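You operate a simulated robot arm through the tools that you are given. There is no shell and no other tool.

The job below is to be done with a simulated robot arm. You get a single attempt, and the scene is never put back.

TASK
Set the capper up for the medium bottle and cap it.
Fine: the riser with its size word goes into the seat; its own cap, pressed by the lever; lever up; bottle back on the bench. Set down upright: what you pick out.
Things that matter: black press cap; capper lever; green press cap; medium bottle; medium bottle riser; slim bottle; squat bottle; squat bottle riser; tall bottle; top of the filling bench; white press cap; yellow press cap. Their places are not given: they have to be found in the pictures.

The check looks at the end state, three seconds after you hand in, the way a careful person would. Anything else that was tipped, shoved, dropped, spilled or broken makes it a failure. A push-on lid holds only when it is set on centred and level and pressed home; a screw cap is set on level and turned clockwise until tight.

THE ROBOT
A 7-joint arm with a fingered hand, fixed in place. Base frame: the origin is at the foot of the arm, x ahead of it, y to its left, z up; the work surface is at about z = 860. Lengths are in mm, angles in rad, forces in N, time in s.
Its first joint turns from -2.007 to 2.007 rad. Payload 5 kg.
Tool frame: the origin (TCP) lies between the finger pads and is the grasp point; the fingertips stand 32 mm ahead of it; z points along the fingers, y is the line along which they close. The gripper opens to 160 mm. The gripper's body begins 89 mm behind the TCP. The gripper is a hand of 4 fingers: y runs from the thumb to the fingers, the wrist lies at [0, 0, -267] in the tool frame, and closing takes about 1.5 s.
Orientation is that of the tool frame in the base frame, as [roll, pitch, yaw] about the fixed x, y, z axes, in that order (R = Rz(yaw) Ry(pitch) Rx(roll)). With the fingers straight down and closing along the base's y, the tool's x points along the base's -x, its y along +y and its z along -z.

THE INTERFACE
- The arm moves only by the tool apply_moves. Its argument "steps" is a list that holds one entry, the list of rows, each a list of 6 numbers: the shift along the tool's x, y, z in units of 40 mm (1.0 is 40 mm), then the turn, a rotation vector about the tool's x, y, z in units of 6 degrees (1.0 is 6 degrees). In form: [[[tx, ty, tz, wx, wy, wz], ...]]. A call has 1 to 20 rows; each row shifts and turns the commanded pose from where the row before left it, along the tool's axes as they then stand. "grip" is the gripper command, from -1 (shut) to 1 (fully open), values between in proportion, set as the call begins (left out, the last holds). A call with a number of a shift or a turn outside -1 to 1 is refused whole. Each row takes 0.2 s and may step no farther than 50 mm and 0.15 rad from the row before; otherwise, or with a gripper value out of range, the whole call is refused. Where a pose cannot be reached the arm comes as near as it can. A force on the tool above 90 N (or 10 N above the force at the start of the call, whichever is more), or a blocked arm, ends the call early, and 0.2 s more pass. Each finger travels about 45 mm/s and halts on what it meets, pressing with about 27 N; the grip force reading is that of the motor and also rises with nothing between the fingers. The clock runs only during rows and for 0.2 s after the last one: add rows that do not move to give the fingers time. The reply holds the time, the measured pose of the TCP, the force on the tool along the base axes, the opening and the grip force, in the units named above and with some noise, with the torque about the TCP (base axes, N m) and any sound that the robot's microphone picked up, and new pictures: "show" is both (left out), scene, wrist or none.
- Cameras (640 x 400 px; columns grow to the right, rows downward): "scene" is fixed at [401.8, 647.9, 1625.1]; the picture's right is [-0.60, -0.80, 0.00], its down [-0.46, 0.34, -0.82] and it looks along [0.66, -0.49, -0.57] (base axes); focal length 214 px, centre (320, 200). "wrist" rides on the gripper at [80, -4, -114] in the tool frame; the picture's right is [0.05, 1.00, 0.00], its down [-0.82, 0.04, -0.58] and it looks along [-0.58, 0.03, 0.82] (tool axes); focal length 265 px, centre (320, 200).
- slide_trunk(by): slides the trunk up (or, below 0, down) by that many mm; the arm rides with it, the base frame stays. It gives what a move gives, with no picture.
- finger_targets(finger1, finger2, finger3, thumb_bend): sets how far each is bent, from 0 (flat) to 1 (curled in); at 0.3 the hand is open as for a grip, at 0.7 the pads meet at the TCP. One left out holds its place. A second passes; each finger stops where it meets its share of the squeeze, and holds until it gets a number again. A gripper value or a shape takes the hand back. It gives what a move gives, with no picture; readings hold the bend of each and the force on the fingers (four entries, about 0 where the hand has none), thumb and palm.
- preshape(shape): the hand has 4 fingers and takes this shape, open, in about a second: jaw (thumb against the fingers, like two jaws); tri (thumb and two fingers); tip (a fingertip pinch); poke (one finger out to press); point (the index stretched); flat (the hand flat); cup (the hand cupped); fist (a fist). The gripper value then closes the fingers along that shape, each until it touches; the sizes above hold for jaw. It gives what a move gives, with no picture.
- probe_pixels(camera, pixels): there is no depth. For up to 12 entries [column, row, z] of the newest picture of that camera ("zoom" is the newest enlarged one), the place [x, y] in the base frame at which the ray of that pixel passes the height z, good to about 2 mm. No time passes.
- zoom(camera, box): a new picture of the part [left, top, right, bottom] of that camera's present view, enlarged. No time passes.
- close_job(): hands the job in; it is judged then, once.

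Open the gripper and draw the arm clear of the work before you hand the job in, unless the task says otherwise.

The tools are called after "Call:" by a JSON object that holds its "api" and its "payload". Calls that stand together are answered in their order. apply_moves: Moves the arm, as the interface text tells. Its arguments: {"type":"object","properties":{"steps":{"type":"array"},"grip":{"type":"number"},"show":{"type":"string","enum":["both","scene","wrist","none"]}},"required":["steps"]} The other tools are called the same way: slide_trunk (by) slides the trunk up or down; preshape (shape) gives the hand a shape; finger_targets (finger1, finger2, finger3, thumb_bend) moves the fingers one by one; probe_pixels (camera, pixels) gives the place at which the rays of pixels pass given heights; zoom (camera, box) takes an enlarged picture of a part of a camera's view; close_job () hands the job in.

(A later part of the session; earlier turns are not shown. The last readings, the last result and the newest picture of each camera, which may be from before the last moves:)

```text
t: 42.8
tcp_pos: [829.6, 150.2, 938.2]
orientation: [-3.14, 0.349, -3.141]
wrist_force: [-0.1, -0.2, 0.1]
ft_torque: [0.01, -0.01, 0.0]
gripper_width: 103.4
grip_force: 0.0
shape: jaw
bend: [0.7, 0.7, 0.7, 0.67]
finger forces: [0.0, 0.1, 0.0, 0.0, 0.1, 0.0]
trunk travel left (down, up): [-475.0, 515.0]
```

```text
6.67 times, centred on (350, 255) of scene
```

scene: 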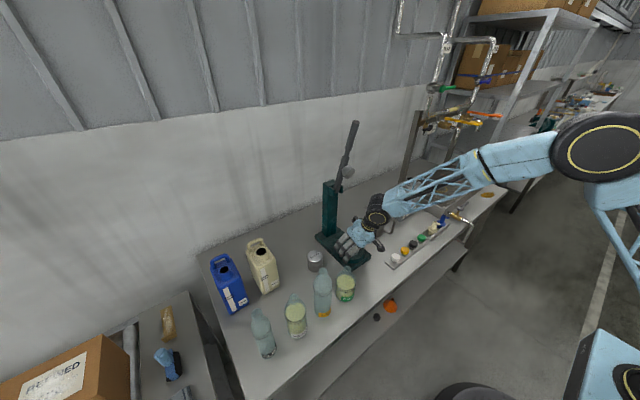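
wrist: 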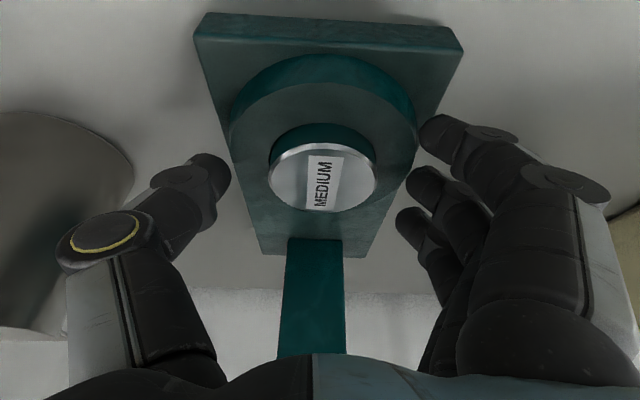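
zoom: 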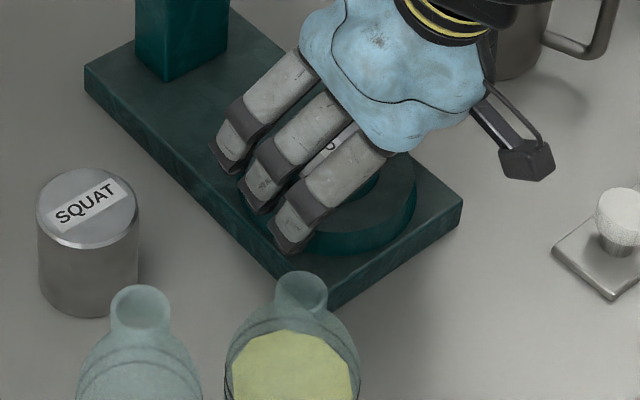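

The probes suggest a level top at about z≈917. I rise straight up and look again from a higher, clearer view.

Call:
{"api": "apply_moves", "payload": {"steps": [[[-0.17, 0, -0.47, 0, 0, 0], [-0.342, 0, -0.94, 0, 0, 0], [-0.342, 0, -0.94, 0, 0, 0], [0, 0, 0, 0, 0, 0], [0, 0, 0, 0, 0, 0]]]}}

Call:
{"api": "zoom", "payload": {"camera": "wrist", "box": [240, 20, 400, 120]}}

Call:
{"api": "zoom", "payload": {"camera": "scene", "box": [320, 225, 380, 285]}}

```text
t: 44.0
tcp_pos: [827.9, 147.2, 1036.2]
orientation: [3.141, 0.348, 3.14]
wrist_force: [0.0, 0.2, -0.1]
ft_torque: [-0.01, 0.03, -0.01]
gripper_width: 103.7
grip_force: 0.1
shape: jaw
bend: [0.7, 0.7, 0.7, 0.67]
finger forces: [0.0, 0.0, 0.0, 0.1, 0.1, 0.0]
trunk travel left (down, up): [-475.0, 515.0]
```

scene: 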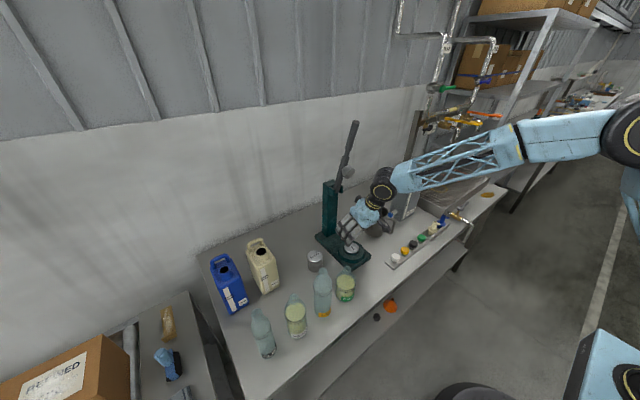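
wrist: 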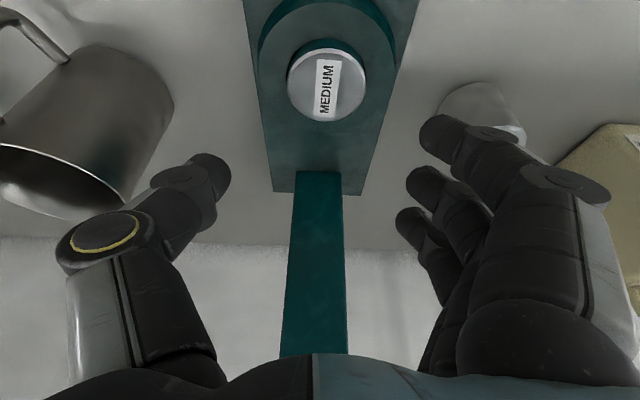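

```text
4.00 times, centred on (320, 70) of wrist
```

zoom: 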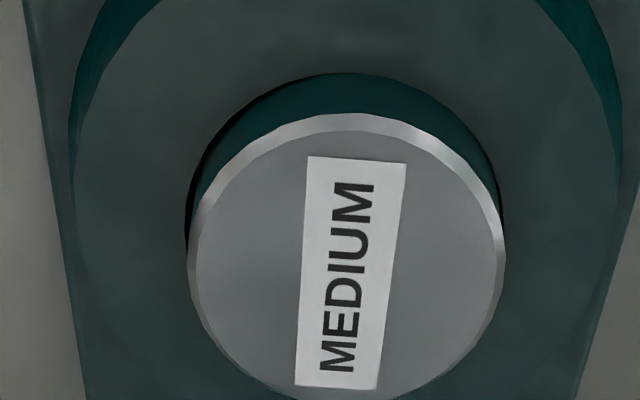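

```text
6.67 times, centred on (350, 255) of scene
```

zoom: 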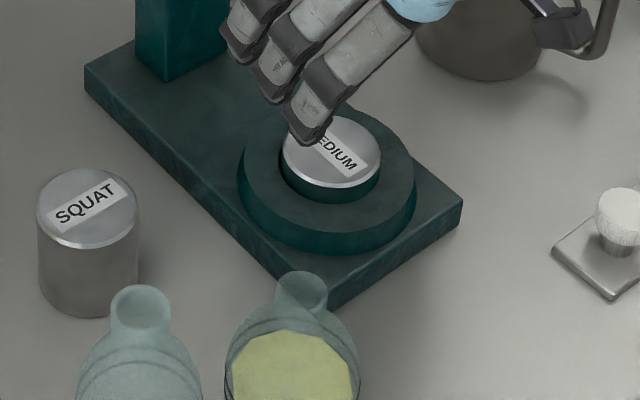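

In the scene zoom the riser stands level in the ring, its top centre at (331,152) of the zoom. I check its height by ray against the seat centre.

Call:
{"api": "probe_pixels", "payload": {"camera": "zoom", "pixels": [[331, 151, 905], [331, 151, 910], [331, 151, 915], [331, 151, 920], [331, 151, 910], [331, 151, 915]]}}

Call:
{"api": "probe_pixels", "payload": {"camera": "wrist", "pixels": [[326, 48, 911], [326, 121.5, 911], [286.5, 83, 911], [366, 83, 911], [326, 48, 918], [326, 121.5, 918], [286.5, 83, 918], [366, 83, 918]]}}

```text
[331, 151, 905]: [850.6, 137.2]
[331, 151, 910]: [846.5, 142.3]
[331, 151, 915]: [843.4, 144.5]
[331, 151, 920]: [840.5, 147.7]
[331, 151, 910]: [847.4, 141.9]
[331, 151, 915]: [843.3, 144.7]
```

```text
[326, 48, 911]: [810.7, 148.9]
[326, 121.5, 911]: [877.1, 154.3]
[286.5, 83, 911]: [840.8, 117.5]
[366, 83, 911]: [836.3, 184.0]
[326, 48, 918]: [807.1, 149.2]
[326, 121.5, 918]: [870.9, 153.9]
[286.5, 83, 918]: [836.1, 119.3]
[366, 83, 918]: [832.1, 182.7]
```

The riser is level and in the seat. Now the bottle: I back away and up, lean the hand to 60° so it can grip the bottle from the front, with opening about 95 mm.

Call:
{"api": "apply_moves", "payload": {"steps": [[[0.665, 0, -0.621, 0, 0, 0], [0.665, 0, -0.621, 0, 0, 0], [0.665, 0, -0.621, 0, 0, 0], [0.665, 0, -0.621, 0, 0, 0], [0.665, 0, -0.621, 0, 0, 0], [0.665, 0, -0.621, 0, 0, 0], [0.665, 0, -0.621, 0, 0, 0], [0.665, 0, -0.621, 0, 0, 0], [0, 0, 0, 0, -0.952, 0], [0, 0, 0, 0, -0.952, 0], [0, 0, 0, 0, -0.952, 0], [0, 0, 0, 0, -0.952, 0], [0, 0, 0, 0, -0.952, 0], [0, 0, 0, 0, -0.952, 0], [0, 0, 0, 0, -0.952, 0], [0, 0, 0, 0, 0, 0]]], "grip": 0.2}}

Call:
{"api": "zoom", "payload": {"camera": "scene", "box": [320, 215, 390, 285]}}

```text
t: 47.4
tcp_pos: [569.1, 153.5, 1153.7]
orientation: [-3.141, 1.046, 3.141]
wrist_force: [-0.2, -0.3, -0.2]
ft_torque: [0.0, 0.0, 0.0]
gripper_width: 96.3
grip_force: 0.4
shape: jaw
bend: [0.71, 0.71, 0.71, 0.69]
finger forces: [0.1, 0.1, 0.0, 0.1, 0.0, 0.0]
out of reach, approached as far as the arm can: row 15
trunk travel left (down, up): [-475.0, 515.0]
```

scene: 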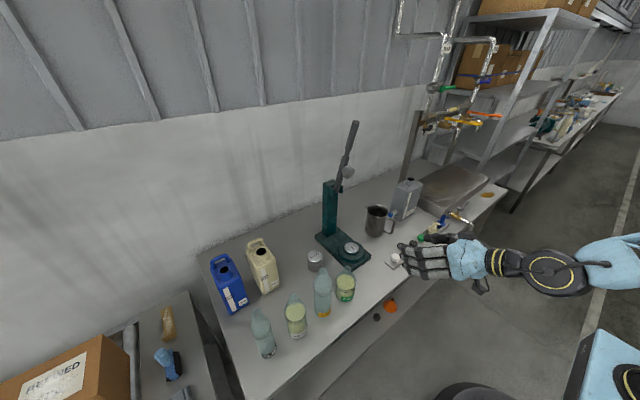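
wrist: 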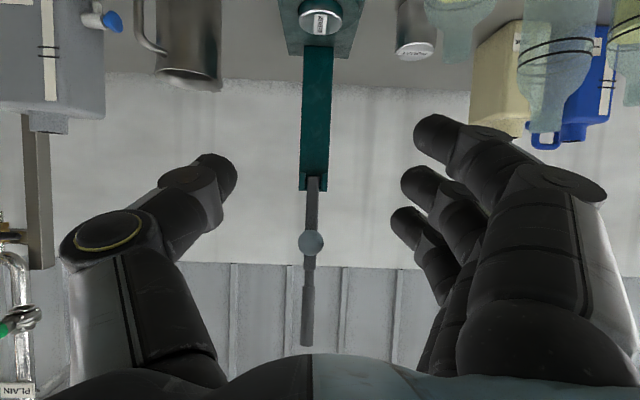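

```text
5.71 times, centred on (355, 250) of scene
```

zoom: 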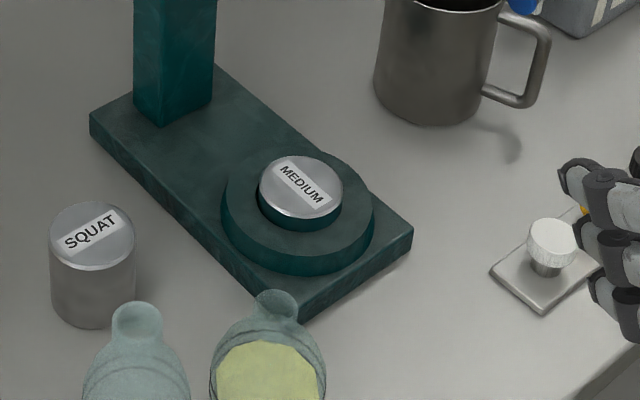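

The riser clearly sits level and centred in the ring. I now slide left to in front of the medium bottle at the same height.

Call:
{"api": "apply_moves", "payload": {"steps": [[[-0.03, 0.985, 0.048, 0, 0, 0], [-0.03, 0.985, 0.048, 0, 0, 0], [-0.03, 0.985, 0.048, 0, 0, 0], [-0.03, 0.985, 0.048, 0, 0, 0], [-0.03, 0.985, 0.048, 0, 0, 0], [-0.03, 0.985, 0.048, 0, 0, 0], [-0.03, 0.985, 0.048, 0, 0, 0], [-0.03, 0.985, 0.048, 0, 0, 0], [-0.03, 0.985, 0.048, 0, 0, 0], [0, 0, 0, 0, 0, 0], [0, 0, 0, 0, 0, 0]]]}}

```text
t: 49.8
tcp_pos: [590.9, 510.3, 1153.8]
orientation: [3.141, 1.047, 3.142]
wrist_force: [-0.1, -1.0, 0.6]
ft_torque: [0.01, 0.04, 0.01]
gripper_width: 96.2
grip_force: 0.1
shape: jaw
bend: [0.71, 0.71, 0.71, 0.69]
finger forces: [0.0, 0.0, 0.0, 0.0, 0.1, 0.0]
trunk travel left (down, up): [-475.0, 515.0]
```

scene: 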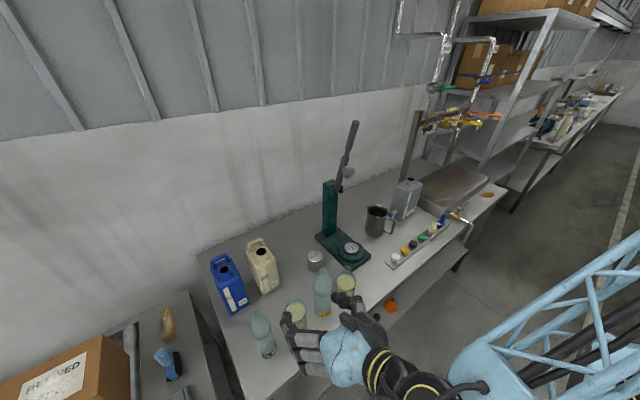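
wrist: 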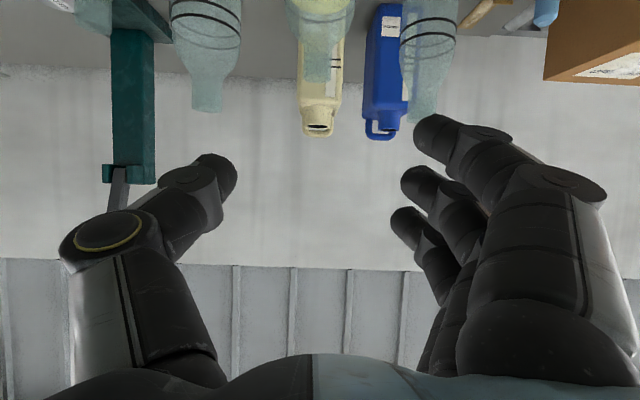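

The medium bottle is straight ahead at column 320, its neighbours at columns 205 and 430. I go straight down to grip height, about z=950.

Call:
{"api": "apply_moves", "payload": {"steps": [[[0.866, 0, 0.5, 0, 0, 0], [0.866, 0, 0.5, 0, 0, 0], [0.866, 0, 0.5, 0, 0, 0], [0.866, 0, 0.5, 0, 0, 0], [0.866, 0, 0.5, 0, 0, 0], [0, 0, 0, 0, 0, 0], [0, 0, 0, 0, 0, 0]]]}}

Call:
{"api": "zoom", "payload": {"camera": "scene", "box": [240, 260, 400, 400]}}

```text
t: 51.4
tcp_pos: [592.2, 507.8, 956.5]
orientation: [3.141, 1.046, 3.141]
wrist_force: [0.6, -0.4, 1.8]
ft_torque: [0.02, 0.03, -0.03]
gripper_width: 96.3
grip_force: 0.0
shape: jaw
bend: [0.71, 0.71, 0.71, 0.69]
finger forces: [0.1, 0.0, 0.1, 0.0, 0.0, 0.0]
trunk travel left (down, up): [-475.0, 515.0]
```

scene: 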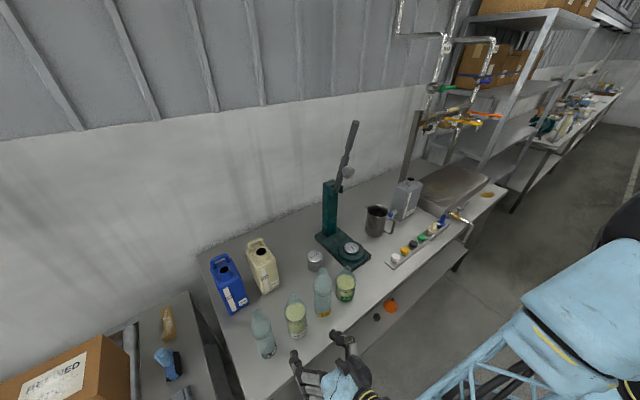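
wrist: 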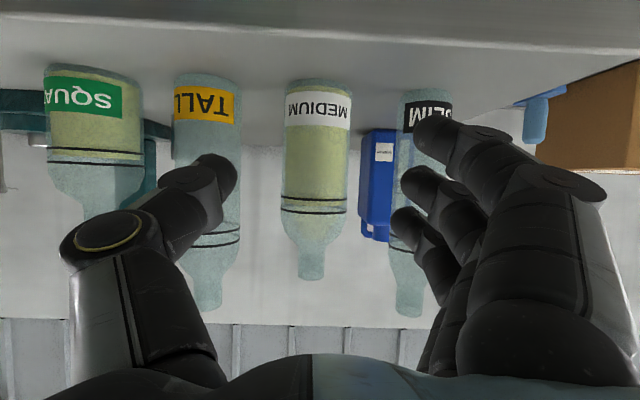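

```text
2.86 times, centred on (320, 330) of scene
```

zoom: 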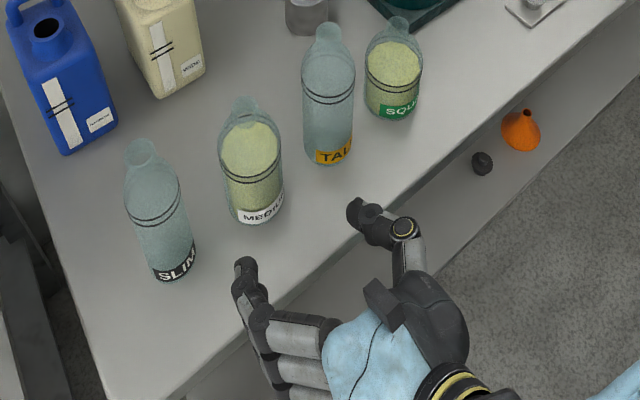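

A fine level view: the medium bottle stands exactly ahead (cols 280–350), straight-sided to about z≈972. I advance halfway and look again at the finger clearances.

Call:
{"api": "apply_moves", "payload": {"steps": [[[-0.387, 0.01, 0.912, 0, 0, 0], [-0.387, 0, 0.912, 0, 0, 0], [0, 0, 0, 0, 0, 0], [0, 0, 0, 0, 0, 0]]]}}

Call:
{"api": "zoom", "payload": {"camera": "scene", "box": [250, 260, 370, 380]}}

```text
t: 52.4
tcp_pos: [671.0, 510.4, 949.8]
orientation: [3.141, 1.047, -3.141]
wrist_force: [-0.6, -0.2, 0.5]
ft_torque: [0.01, 0.04, -0.02]
gripper_width: 96.2
grip_force: 0.1
shape: jaw
bend: [0.71, 0.71, 0.71, 0.69]
finger forces: [0.1, 0.0, 0.0, 0.0, 0.1, 0.0]
trunk travel left (down, up): [-475.0, 515.0]
```

scene: 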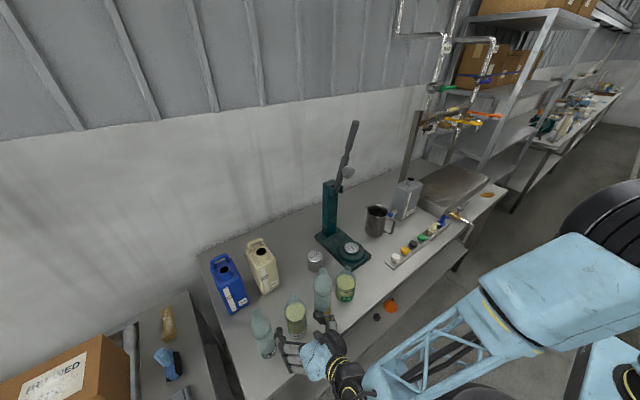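
wrist: 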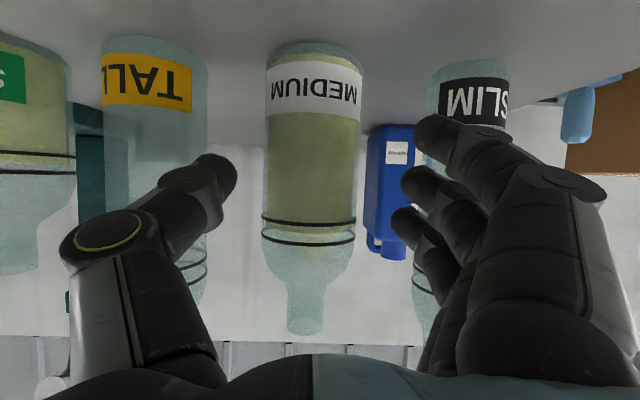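

```text
3.33 times, centred on (310, 320) of scene
```

zoom: 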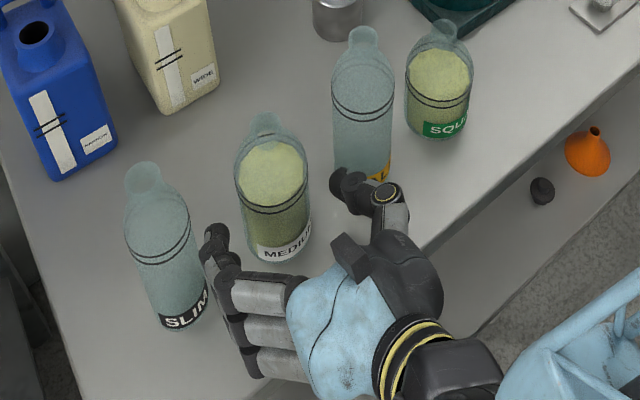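

Fingers pass about 10 mm from SLIM and TALL. I narrow the opening to ~86 mm, shift −1.5 mm in y, then go the last 38 mm forward.

Call:
{"api": "apply_moves", "payload": {"steps": [[[0, -0.037, 0, 0, 0, 0], [0, 0, 0, 0, 0, 0], [0, 0, 0, 0, 0, 0]]], "grip": 0.08, "show": "none"}}

Call:
{"api": "apply_moves", "payload": {"steps": [[[-0.18, 0, 0.46, 0, 0, 0], [-0.16, 0, 0.45, 0, 0, 0], [0, 0, 0, 0, 0, 0], [0, 0, 0, 0, 0, 0]]]}}

Call:
{"api": "zoom", "payload": {"camera": "scene", "box": [250, 260, 370, 380]}}

```text
t: 53.2
tcp_pos: [669.4, 509.3, 947.9]
orientation: [-3.141, 1.045, -3.141]
wrist_force: [0.2, 0.4, -0.2]
ft_torque: [-0.01, 0.01, -0.02]
gripper_width: 87.4
grip_force: 0.0
shape: jaw
bend: [0.72, 0.72, 0.72, 0.7]
finger forces: [0.0, 0.0, 0.0, 0.0, 0.0, 0.1]
trunk travel left (down, up): [-475.0, 515.0]
```

```text
t: 54.2
tcp_pos: [707.2, 508.0, 942.4]
orientation: [-3.141, 1.044, 3.14]
wrist_force: [0.3, 0.0, 0.8]
ft_torque: [0.03, 0.0, -0.02]
gripper_width: 87.1
grip_force: 0.1
shape: jaw
bend: [0.72, 0.72, 0.72, 0.7]
finger forces: [0.0, 0.0, 0.2, 0.0, 0.0, 0.1]
trunk travel left (down, up): [-475.0, 515.0]
```

scene: 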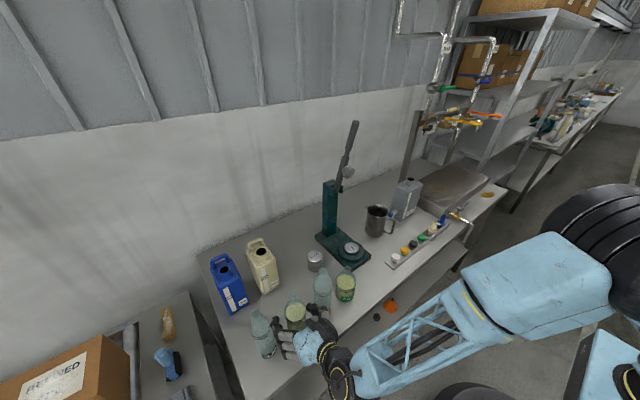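
wrist: 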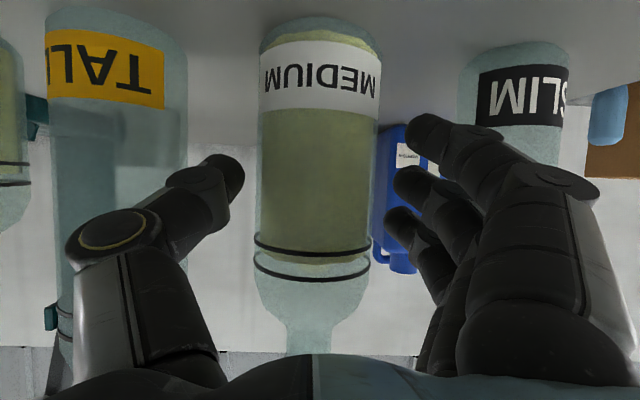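

```text
3.33 times, centred on (310, 320) of scene
```

zoom: 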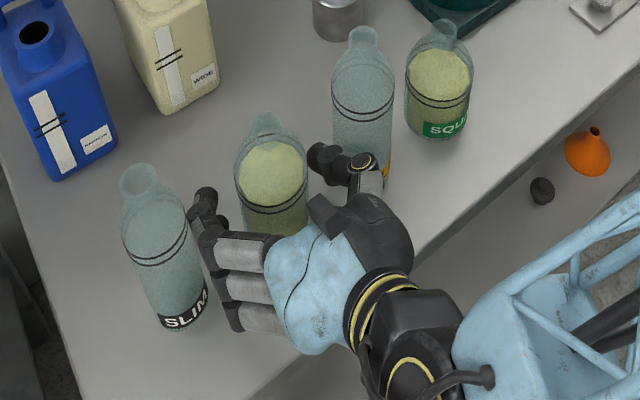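

SLIM's upper body appears nudged about 2 mm outward by the upper finger's knuckle, so I close slightly at once to free it and check.

Call:
{"api": "apply_moves", "payload": {"steps": [[[0, -0.04, 0, 0, 0, 0], [0, 0, 0, 0, 0, 0], [0, 0, 0, 0, 0, 0]]], "grip": -0.05}}

Call:
{"api": "zoom", "payload": {"camera": "scene", "box": [250, 260, 370, 380]}}

```text
t: 55.0
tcp_pos: [707.0, 507.9, 942.1]
orientation: [-3.141, 1.045, 3.141]
wrist_force: [0.4, 0.1, 0.0]
ft_torque: [0.0, -0.03, 0.02]
gripper_width: 76.7
grip_force: 0.0
shape: jaw
bend: [0.73, 0.73, 0.73, 0.7]
finger forces: [0.0, 0.0, 0.1, 0.1, 0.1, 0.0]
trunk travel left (down, up): [-475.0, 515.0]
```

scene: 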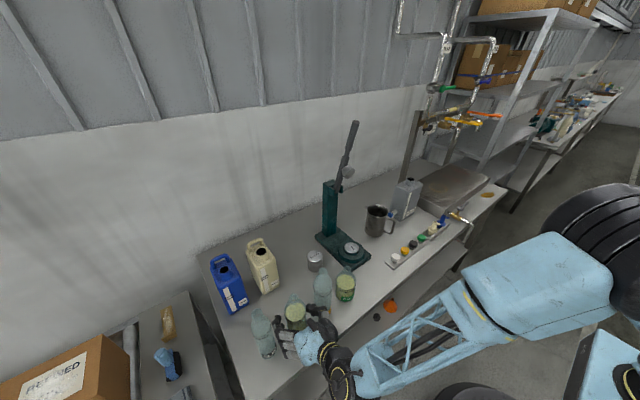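
wrist: 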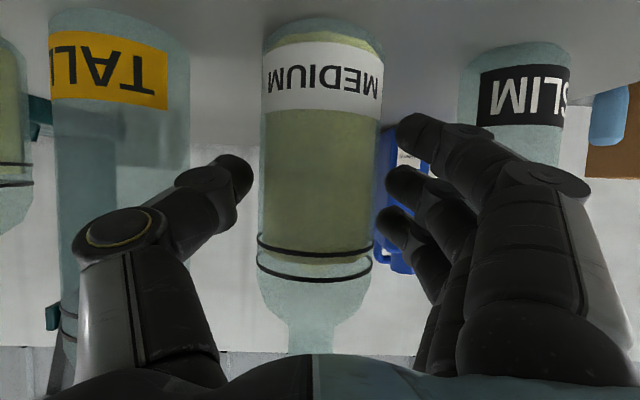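

```text
3.33 times, centred on (310, 320) of scene
```

zoom: 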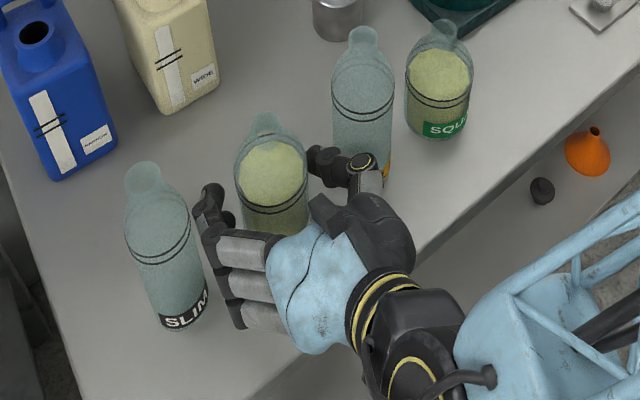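

SLIM is back upright in its original place. Now I close on the medium bottle.

Call:
{"api": "apply_moves", "payload": {"steps": [[[0, 0, 0, 0, 0, 0], [0, 0, 0, 0, 0, 0], [0, 0, 0, 0, 0, 0], [0, 0, 0, 0, 0, 0], [0, 0, 0, 0, 0, 0], [0, 0, 0, 0, 0, 0]]], "grip": -0.5}}

Call:
{"api": "zoom", "payload": {"camera": "scene", "box": [250, 260, 370, 380]}}

```text
t: 56.4
tcp_pos: [705.9, 507.4, 941.3]
orientation: [-3.141, 1.045, 3.141]
wrist_force: [1.2, -0.1, -0.5]
ft_torque: [-0.02, 0.02, -0.02]
gripper_width: 57.0
grip_force: 27.0
shape: jaw
bend: [0.73, 0.73, 0.73, 0.7]
finger forces: [8.1, 8.1, 7.9, 0.0, 24.5, 0.0]
trunk travel left (down, up): [-475.0, 515.0]
```

scene: 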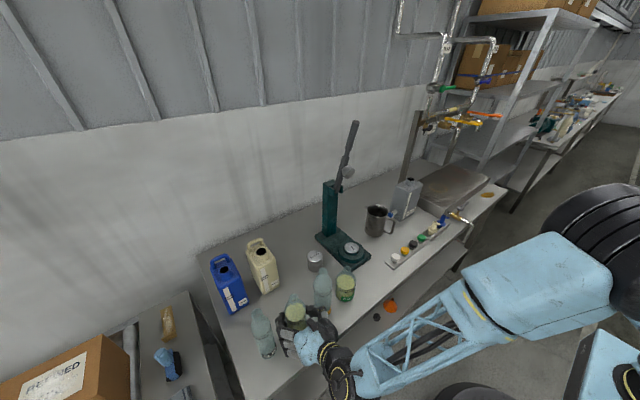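
wrist: 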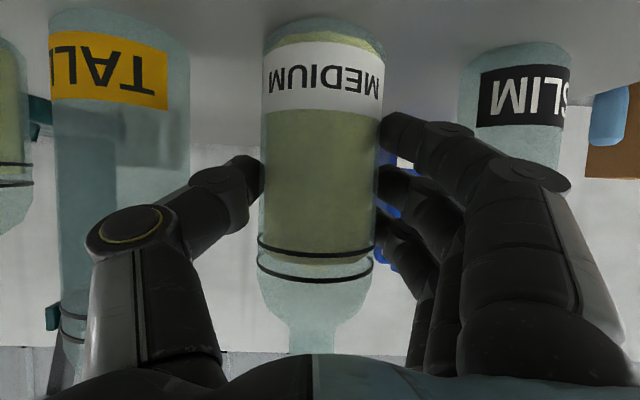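

```text
3.33 times, centred on (310, 320) of scene
```

zoom: 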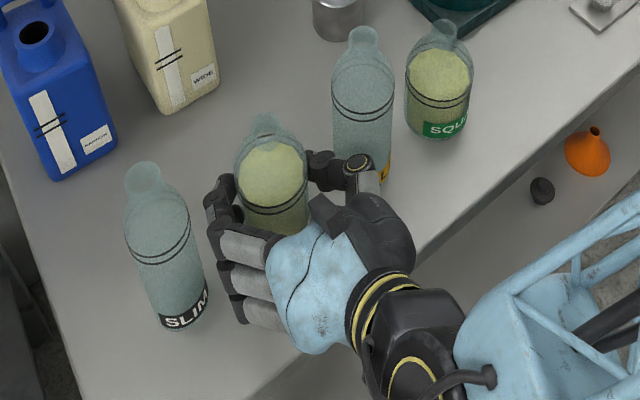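

The bottle is held evenly (about 8 N per finger, thumb 24.5 N). I lift it straight up gently, 100 mm.

Call:
{"api": "apply_moves", "payload": {"steps": [[[-0.1, 0, -0.06, 0, 0, 0], [-0.25, 0, -0.15, 0, 0, 0], [-0.433, 0, -0.25, 0, 0, 0], [-0.433, 0, -0.25, 0, 0, 0], [-0.433, 0, -0.25, 0, 0, 0], [-0.35, 0, -0.2, 0, 0, 0], [-0.166, 0, -0.09, 0, 0, 0], [0, 0, 0, 0, 0, 0]]]}}

Call:
{"api": "zoom", "payload": {"camera": "scene", "box": [240, 230, 370, 360]}}

```text
t: 58.2
tcp_pos: [707.0, 507.1, 1037.9]
orientation: [-3.141, 1.045, 3.141]
wrist_force: [-0.2, 0.3, -3.2]
ft_torque: [0.01, 0.05, -0.01]
gripper_width: 57.0
grip_force: 26.3
shape: jaw
bend: [0.73, 0.73, 0.73, 0.7]
finger forces: [8.0, 7.9, 7.6, 0.0, 24.1, 0.1]
trunk travel left (down, up): [-475.0, 515.0]
```

scene: 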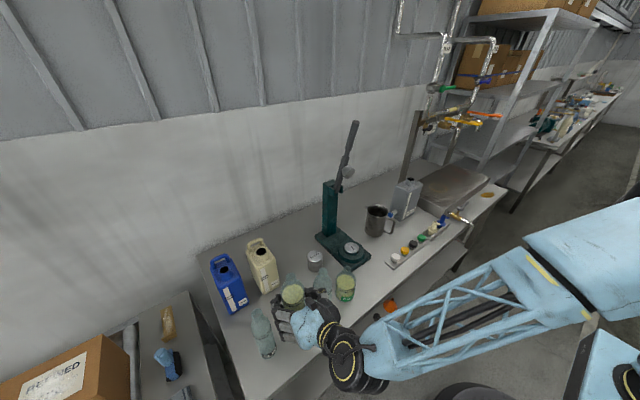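
wrist: 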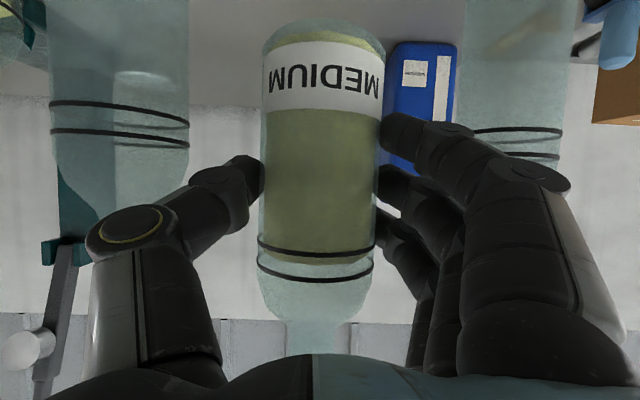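

```text
3.08 times, centred on (305, 295) of scene
```

zoom: 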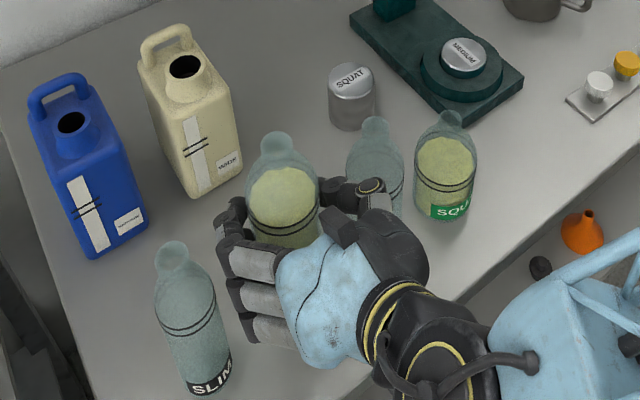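

The bottle hangs upright and unchanged in the grip. I draw it back out of the row by 110 mm, then carry it right, along the front of the bench.

Call:
{"api": "apply_moves", "payload": {"steps": [[[0.14, 0, -0.24, 0, 0, 0], [0.275, 0, -0.476, 0, 0, 0], [0.275, 0, -0.476, 0, 0, 0], [0.275, 0, -0.476, 0, 0, 0], [0.275, 0, -0.476, 0, 0, 0], [0.14, 0, -0.24, 0, 0, 0], [0, -0.3, 0, 0, 0, 0], [0, -0.7, 0, 0, 0, 0], [0, -0.8, 0, 0, 0, 0], [0, -0.8, 0, 0, 0, 0], [0, -0.8, 0, 0, 0, 0], [0, -0.8, 0, 0, 0, 0], [0, -0.8, 0, 0, 0, 0], [0, -0.8, 0, 0, 0, 0], [0, -0.8, 0, 0, 0, 0], [0, -0.8, 0, 0, 0, 0], [0, -0.8, 0, 0, 0, 0], [0, -0.5, 0, 0, 0, 0], [0, -0.2, 0, 0, 0, 0], [0, 0, 0, 0, 0, 0]]]}}

```text
t: 62.4
tcp_pos: [609.2, 157.7, 1043.6]
orientation: [3.141, 1.045, -3.141]
wrist_force: [-0.1, 0.1, -3.4]
ft_torque: [0.02, 0.04, -0.03]
gripper_width: 56.6
grip_force: 26.6
shape: jaw
bend: [0.73, 0.73, 0.73, 0.7]
finger forces: [8.1, 8.1, 7.8, 0.0, 24.4, 0.0]
out of reach, approached as far as the arm can: row 18, 19
trunk travel left (down, up): [-475.0, 515.0]
```

scene: 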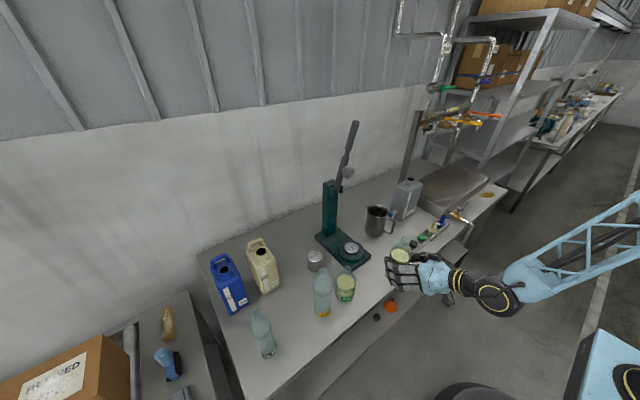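
wrist: 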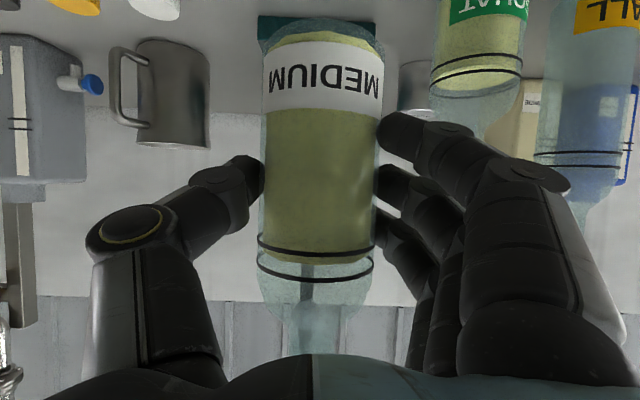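

The bottle is unchanged in the hand and in front of the capper. I move forward to above the seat (TCP target x≈828, y≈150), keeping 45 mm clear above the riser.

Call:
{"api": "apply_moves", "payload": {"steps": [[[-0.15, 0, 0.27, 0, 0, 0], [-0.3125, 0, 0.541, 0, 0, 0], [-0.3125, 0, 0.541, 0, 0, 0], [-0.3125, 0, 0.541, 0, 0, 0], [-0.3125, 0, 0.541, 0, 0, 0], [-0.3125, 0, 0.541, 0, 0, 0], [-0.3125, 0, 0.541, 0, 0, 0], [-0.3125, 0, 0.541, 0, 0, 0], [-0.15, 0, 0.27, 0, 0, 0], [0, 0, 0, 0, 0, 0], [0, 0, 0, 0, 0, 0]]]}}

Call:
{"api": "zoom", "payload": {"camera": "scene", "box": [310, 170, 400, 280]}}

```text
t: 64.8
tcp_pos: [810.4, 154.7, 1042.7]
orientation: [3.14, 1.045, 3.141]
wrist_force: [-1.6, 0.0, -3.0]
ft_torque: [0.04, 0.05, -0.01]
gripper_width: 56.7
grip_force: 26.8
shape: jaw
bend: [0.73, 0.73, 0.73, 0.7]
finger forces: [8.1, 8.1, 7.7, 0.1, 24.2, 0.1]
trunk travel left (down, up): [-475.0, 515.0]
```

scene: 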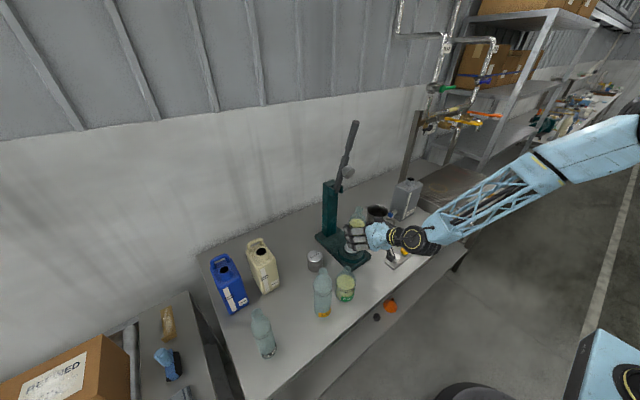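
wrist: 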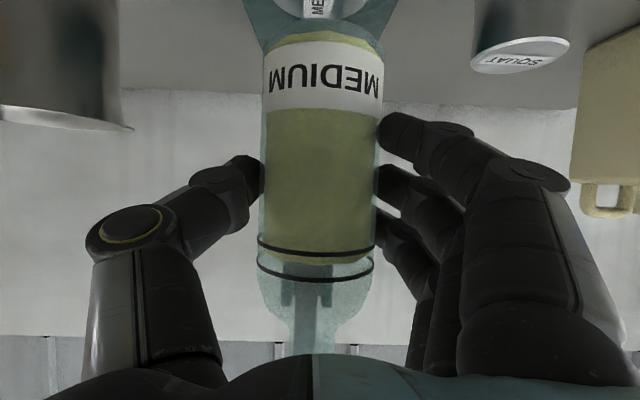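

```text
3.64 times, centred on (355, 225) of scene
```

zoom: 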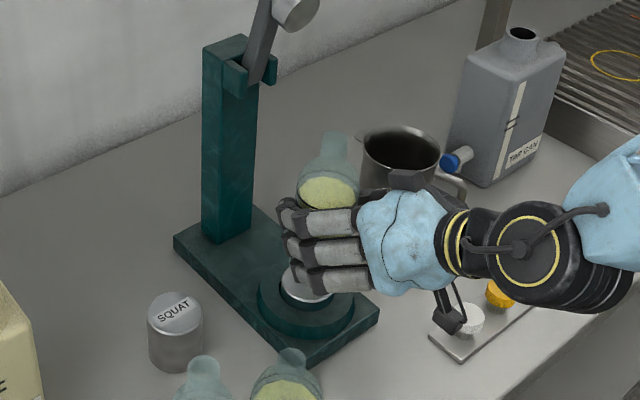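

TCP reads (810,155), so I move +18 mm in x and −4.5 mm in y and re-read.

Call:
{"api": "apply_moves", "payload": {"steps": [[[-0.113, -0.055, 0.196, 0, 0, 0], [-0.113, -0.055, 0.196, 0, 0, 0], [0, 0, 0, 0, 0, 0], [0, 0, 0, 0, 0, 0]]], "show": "none"}}

Call:
{"api": "apply_moves", "payload": {"steps": [[[0, 0, 0, 0, 0, 0]]]}}

Call:
{"api": "zoom", "payload": {"camera": "wrist", "box": [220, 0, 420, 60]}}

```text
t: 65.8
tcp_pos: [826.1, 152.8, 1042.8]
orientation: [3.141, 1.046, -3.141]
wrist_force: [0.2, 0.3, -2.8]
ft_torque: [-0.02, 0.03, 0.01]
gripper_width: 56.8
grip_force: 26.6
shape: jaw
bend: [0.73, 0.73, 0.73, 0.7]
finger forces: [8.1, 8.1, 7.8, 0.0, 24.2, 0.1]
trunk travel left (down, up): [-475.0, 515.0]
```

```text
t: 66.2
tcp_pos: [827.1, 152.9, 1041.1]
orientation: [3.142, 1.046, 3.141]
wrist_force: [0.2, -0.2, -3.4]
ft_torque: [-0.04, 0.01, -0.02]
gripper_width: 56.9
grip_force: 27.3
shape: jaw
bend: [0.73, 0.73, 0.73, 0.7]
finger forces: [8.1, 8.1, 7.9, 0.0, 24.2, 0.1]
trunk travel left (down, up): [-475.0, 515.0]
```

scene: 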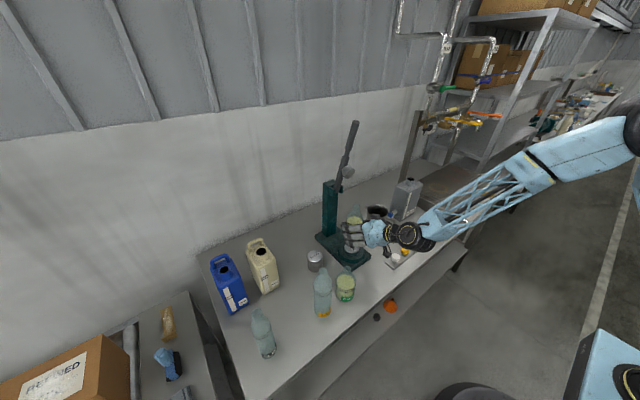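
wrist: 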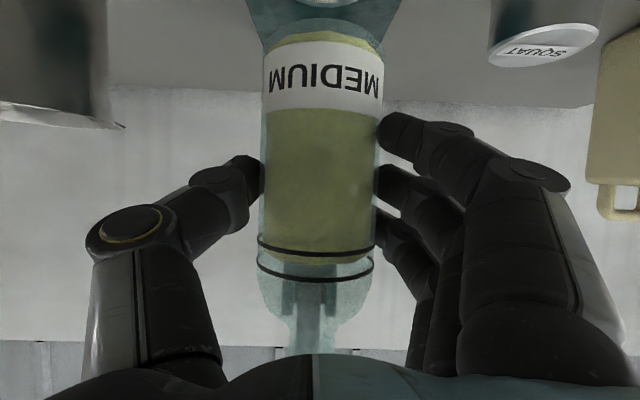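

```text
3.20 times, centred on (320, 30) of wrist
```

zoom: 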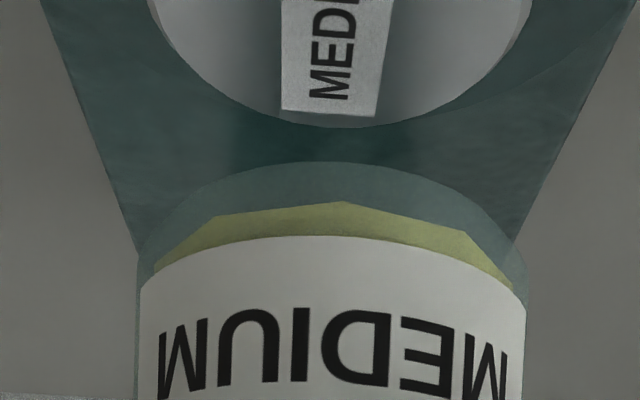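

The bottle and riser line up sideways (centre columns agree within half a millimetre). I lower 30 mm, staying clear of the riser.

Call:
{"api": "apply_moves", "payload": {"steps": [[[0.205, 0, 0.146, 0, 0, 0], [0.217, 0, 0.125, 0, 0, 0], [0.217, 0, 0.125, 0, 0, 0], [0, 0, 0, 0, 0, 0], [0, 0, 0, 0, 0, 0]]]}}

Call:
{"api": "zoom", "payload": {"camera": "wrist", "box": [220, 0, 420, 60]}}

Call:
{"api": "zoom", "payload": {"camera": "scene", "box": [310, 170, 400, 280]}}

```text
t: 67.4
tcp_pos: [828.9, 153.2, 1012.4]
orientation: [3.141, 1.045, 3.141]
wrist_force: [0.0, 0.0, -3.4]
ft_torque: [0.03, 0.05, 0.0]
gripper_width: 56.7
grip_force: 27.1
shape: jaw
bend: [0.73, 0.73, 0.73, 0.7]
finger forces: [8.1, 8.1, 7.8, 0.1, 24.3, 0.0]
trunk travel left (down, up): [-475.0, 515.0]
```

scene: 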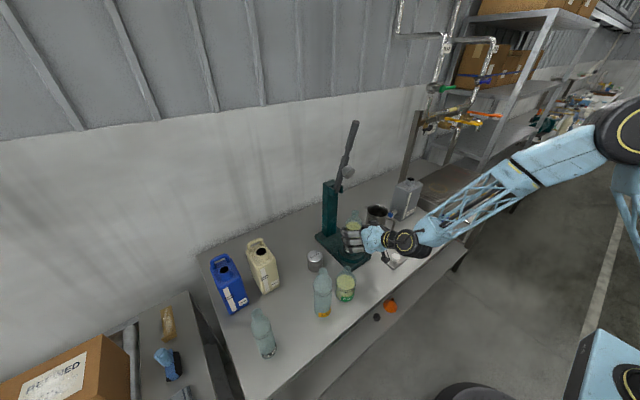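
wrist: 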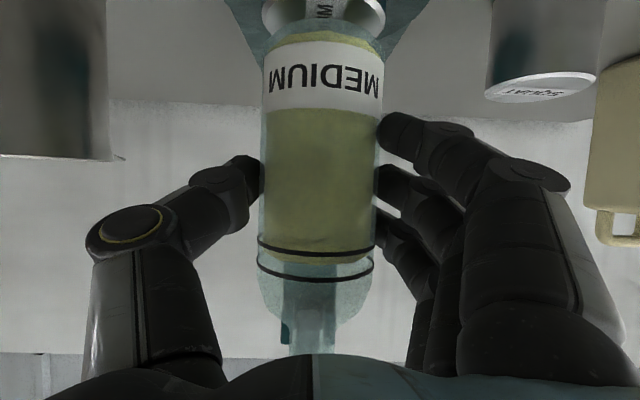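

```text
3.20 times, centred on (320, 30) of wrist
```

zoom: 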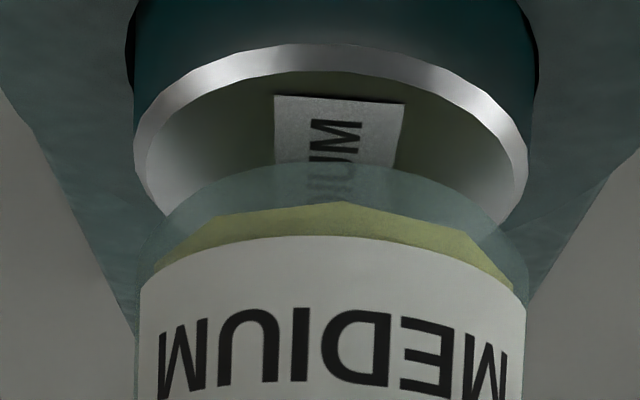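

```text
3.64 times, centred on (355, 225) of scene
```

zoom: 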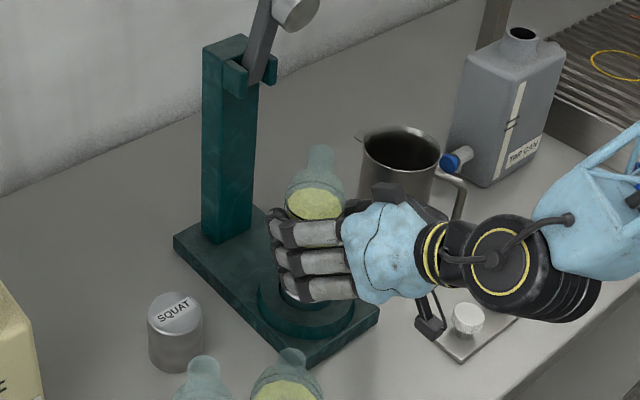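

Riser and bottle outlines coincide sideways; comparing near edges the bottle is about 2–3 mm too far in x. I shift −3 mm in x and go down 10 mm, then creep.

Call:
{"api": "apply_moves", "payload": {"steps": [[[0.0375, 0, -0.065, 0, 0, 0], [0.108, 0, 0.0625, 0, 0, 0], [0.108, 0, 0.0625, 0, 0, 0], [0, 0, 0, 0, 0, 0]]], "show": "wrist"}}

Call:
{"api": "zoom", "payload": {"camera": "wrist", "box": [220, 0, 420, 60]}}

```text
t: 68.4
tcp_pos: [825.9, 152.6, 1001.8]
orientation: [3.141, 1.049, -3.141]
wrist_force: [1.1, 0.1, 7.4]
ft_torque: [0.05, -0.01, -0.01]
gripper_width: 56.8
grip_force: 26.8
shape: jaw
bend: [0.73, 0.73, 0.73, 0.7]
finger forces: [9.2, 8.3, 8.9, 0.0, 25.2, 0.0]
trunk travel left (down, up): [-475.0, 515.0]
```

wrist: 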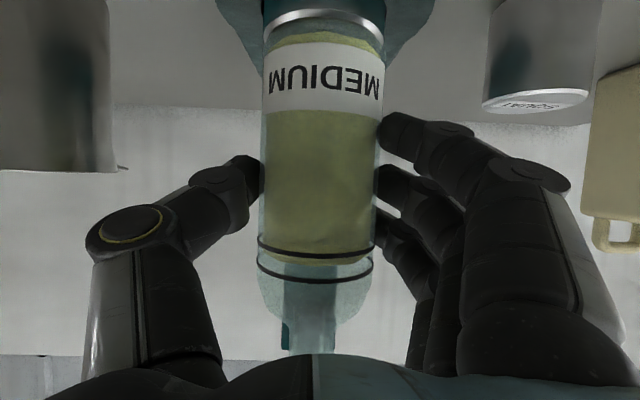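

```text
3.20 times, centred on (320, 30) of wrist
```

zoom: 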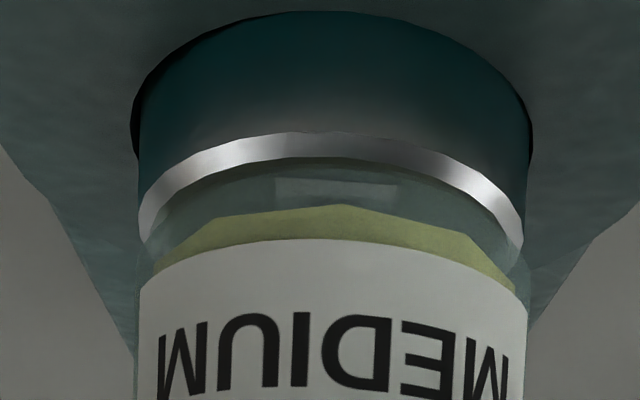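

Contact at z≈1002 (force +11 N). I check whether riser or bottle gives by pressing 2 mm more, watching force and height.

Call:
{"api": "apply_moves", "payload": {"steps": [[[0.043, 0, 0.025, 0, 0, 0], [0, 0, 0, 0, 0, 0]]], "show": "wrist"}}

Call:
{"api": "zoom", "payload": {"camera": "wrist", "box": [220, 0, 420, 60]}}

Call:
{"api": "zoom", "payload": {"camera": "scene", "box": [320, 200, 390, 280]}}

```text
t: 69.0
tcp_pos: [825.9, 152.4, 1003.0]
orientation: [3.14, 1.05, -3.142]
wrist_force: [5.1, 1.6, 19.6]
ft_torque: [0.08, -0.21, 0.01]
gripper_width: 56.7
grip_force: 26.8
shape: jaw
bend: [0.73, 0.73, 0.73, 0.7]
finger forces: [9.7, 8.9, 9.8, 0.0, 26.1, 0.0]
trunk travel left (down, up): [-475.0, 515.0]
```

wrist: 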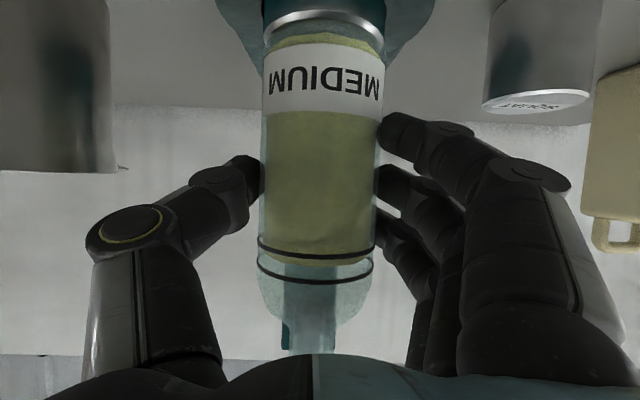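

```text
3.20 times, centred on (320, 30) of wrist
```

zoom: 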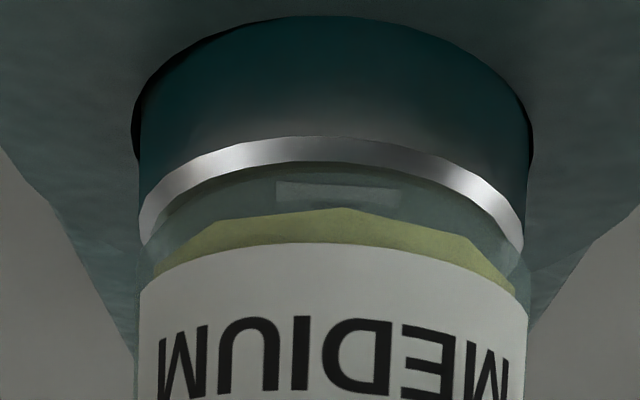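

```text
5.00 times, centred on (355, 240) of scene
```

zoom: 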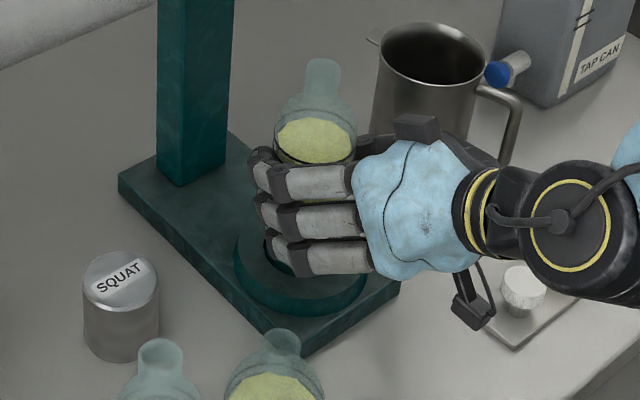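

The support height (~920) and re-evaluated ring edges agree that the riser is fully seated with its centre near x≈838.5, so the bottle stands about 4.5 mm too far back. I raise 5 mm, shift −4.5 mm in x, and compare edges again.

Call:
{"api": "apply_moves", "payload": {"steps": [[[-0.15, 0, -0.0875, 0, 0, 0], [0.056, 0, -0.097, 0, 0, 0], [0, 0, 0, 0, 0, 0], [0, 0, 0, 0, 0, 0]]], "show": "wrist"}}

Call:
{"api": "zoom", "payload": {"camera": "wrist", "box": [220, 0, 420, 60]}}

```text
t: 70.0
tcp_pos: [820.1, 152.9, 1005.8]
orientation: [3.141, 1.046, -3.14]
wrist_force: [0.2, -0.4, -3.7]
ft_torque: [0.0, 0.02, 0.0]
gripper_width: 56.6
grip_force: 26.7
shape: jaw
bend: [0.73, 0.73, 0.73, 0.7]
finger forces: [8.9, 8.4, 7.9, 0.1, 25.5, 0.1]
trunk travel left (down, up): [-475.0, 515.0]
```

wrist: 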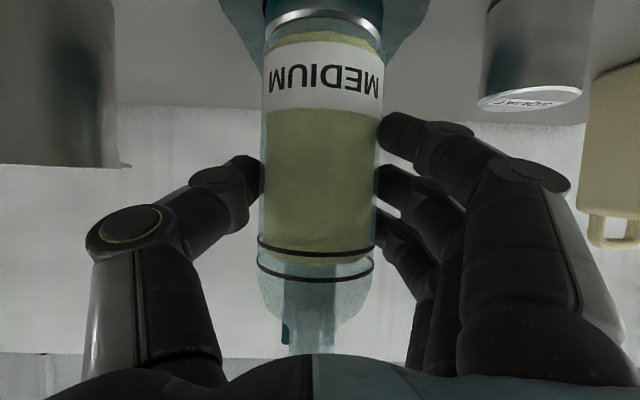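

```text
3.20 times, centred on (320, 30) of wrist
```

zoom: 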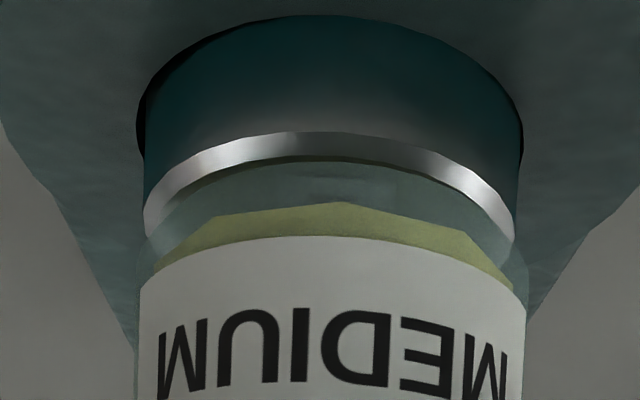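

Edges now agree (both near edges at x≈805, widths consistent). I lower onto the riser with a −0.5 mm y touch-up.

Call:
{"api": "apply_moves", "payload": {"steps": [[[0.043, -0.012, 0.025, 0, 0, 0], [0.043, 0, 0.025, 0, 0, 0], [0, 0, 0, 0, 0, 0]]], "show": "none"}}

Call:
{"api": "apply_moves", "payload": {"steps": [[[0.016, 0, 0.009, 0, 0, 0], [0, 0, 0, 0, 0, 0]]], "show": "wrist"}}

Call:
{"api": "zoom", "payload": {"camera": "wrist", "box": [220, 0, 420, 60]}}

```text
t: 70.8
tcp_pos: [819.7, 151.6, 1003.3]
orientation: [3.141, 1.048, -3.141]
wrist_force: [1.1, 0.6, 0.8]
ft_torque: [0.0, 0.0, 0.0]
gripper_width: 56.6
grip_force: 27.0
shape: jaw
bend: [0.73, 0.73, 0.73, 0.7]
finger forces: [9.1, 8.6, 8.2, 0.0, 25.4, 0.1]
trunk travel left (down, up): [-475.0, 515.0]
```

```text
t: 71.4
tcp_pos: [819.7, 150.6, 1003.0]
orientation: [3.141, 1.047, -3.141]
wrist_force: [1.5, 0.6, 7.0]
ft_torque: [0.12, -0.01, 0.01]
gripper_width: 56.9
grip_force: 26.6
shape: jaw
bend: [0.73, 0.73, 0.73, 0.7]
finger forces: [9.9, 8.6, 8.7, 0.0, 25.9, 0.1]
trunk travel left (down, up): [-475.0, 515.0]
```

wrist: 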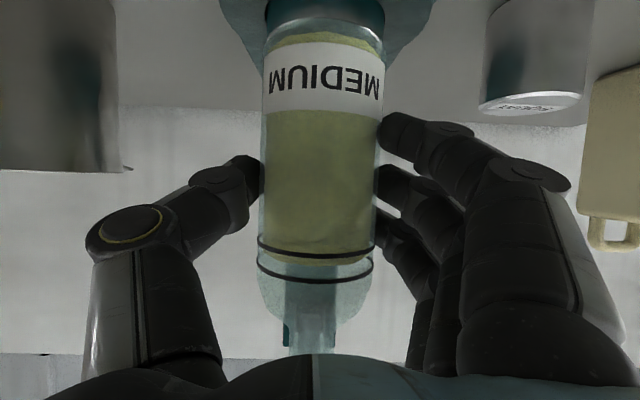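

```text
3.20 times, centred on (320, 30) of wrist
```

zoom: 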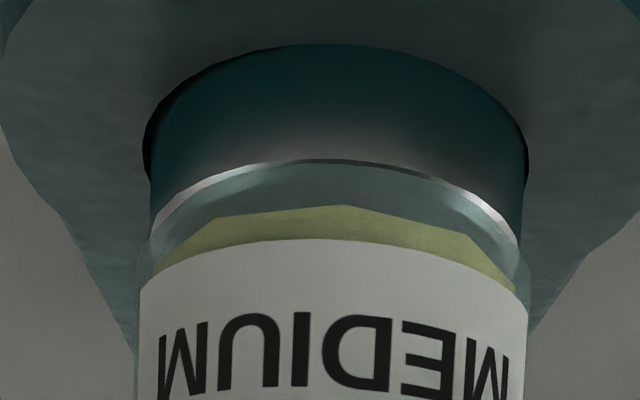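

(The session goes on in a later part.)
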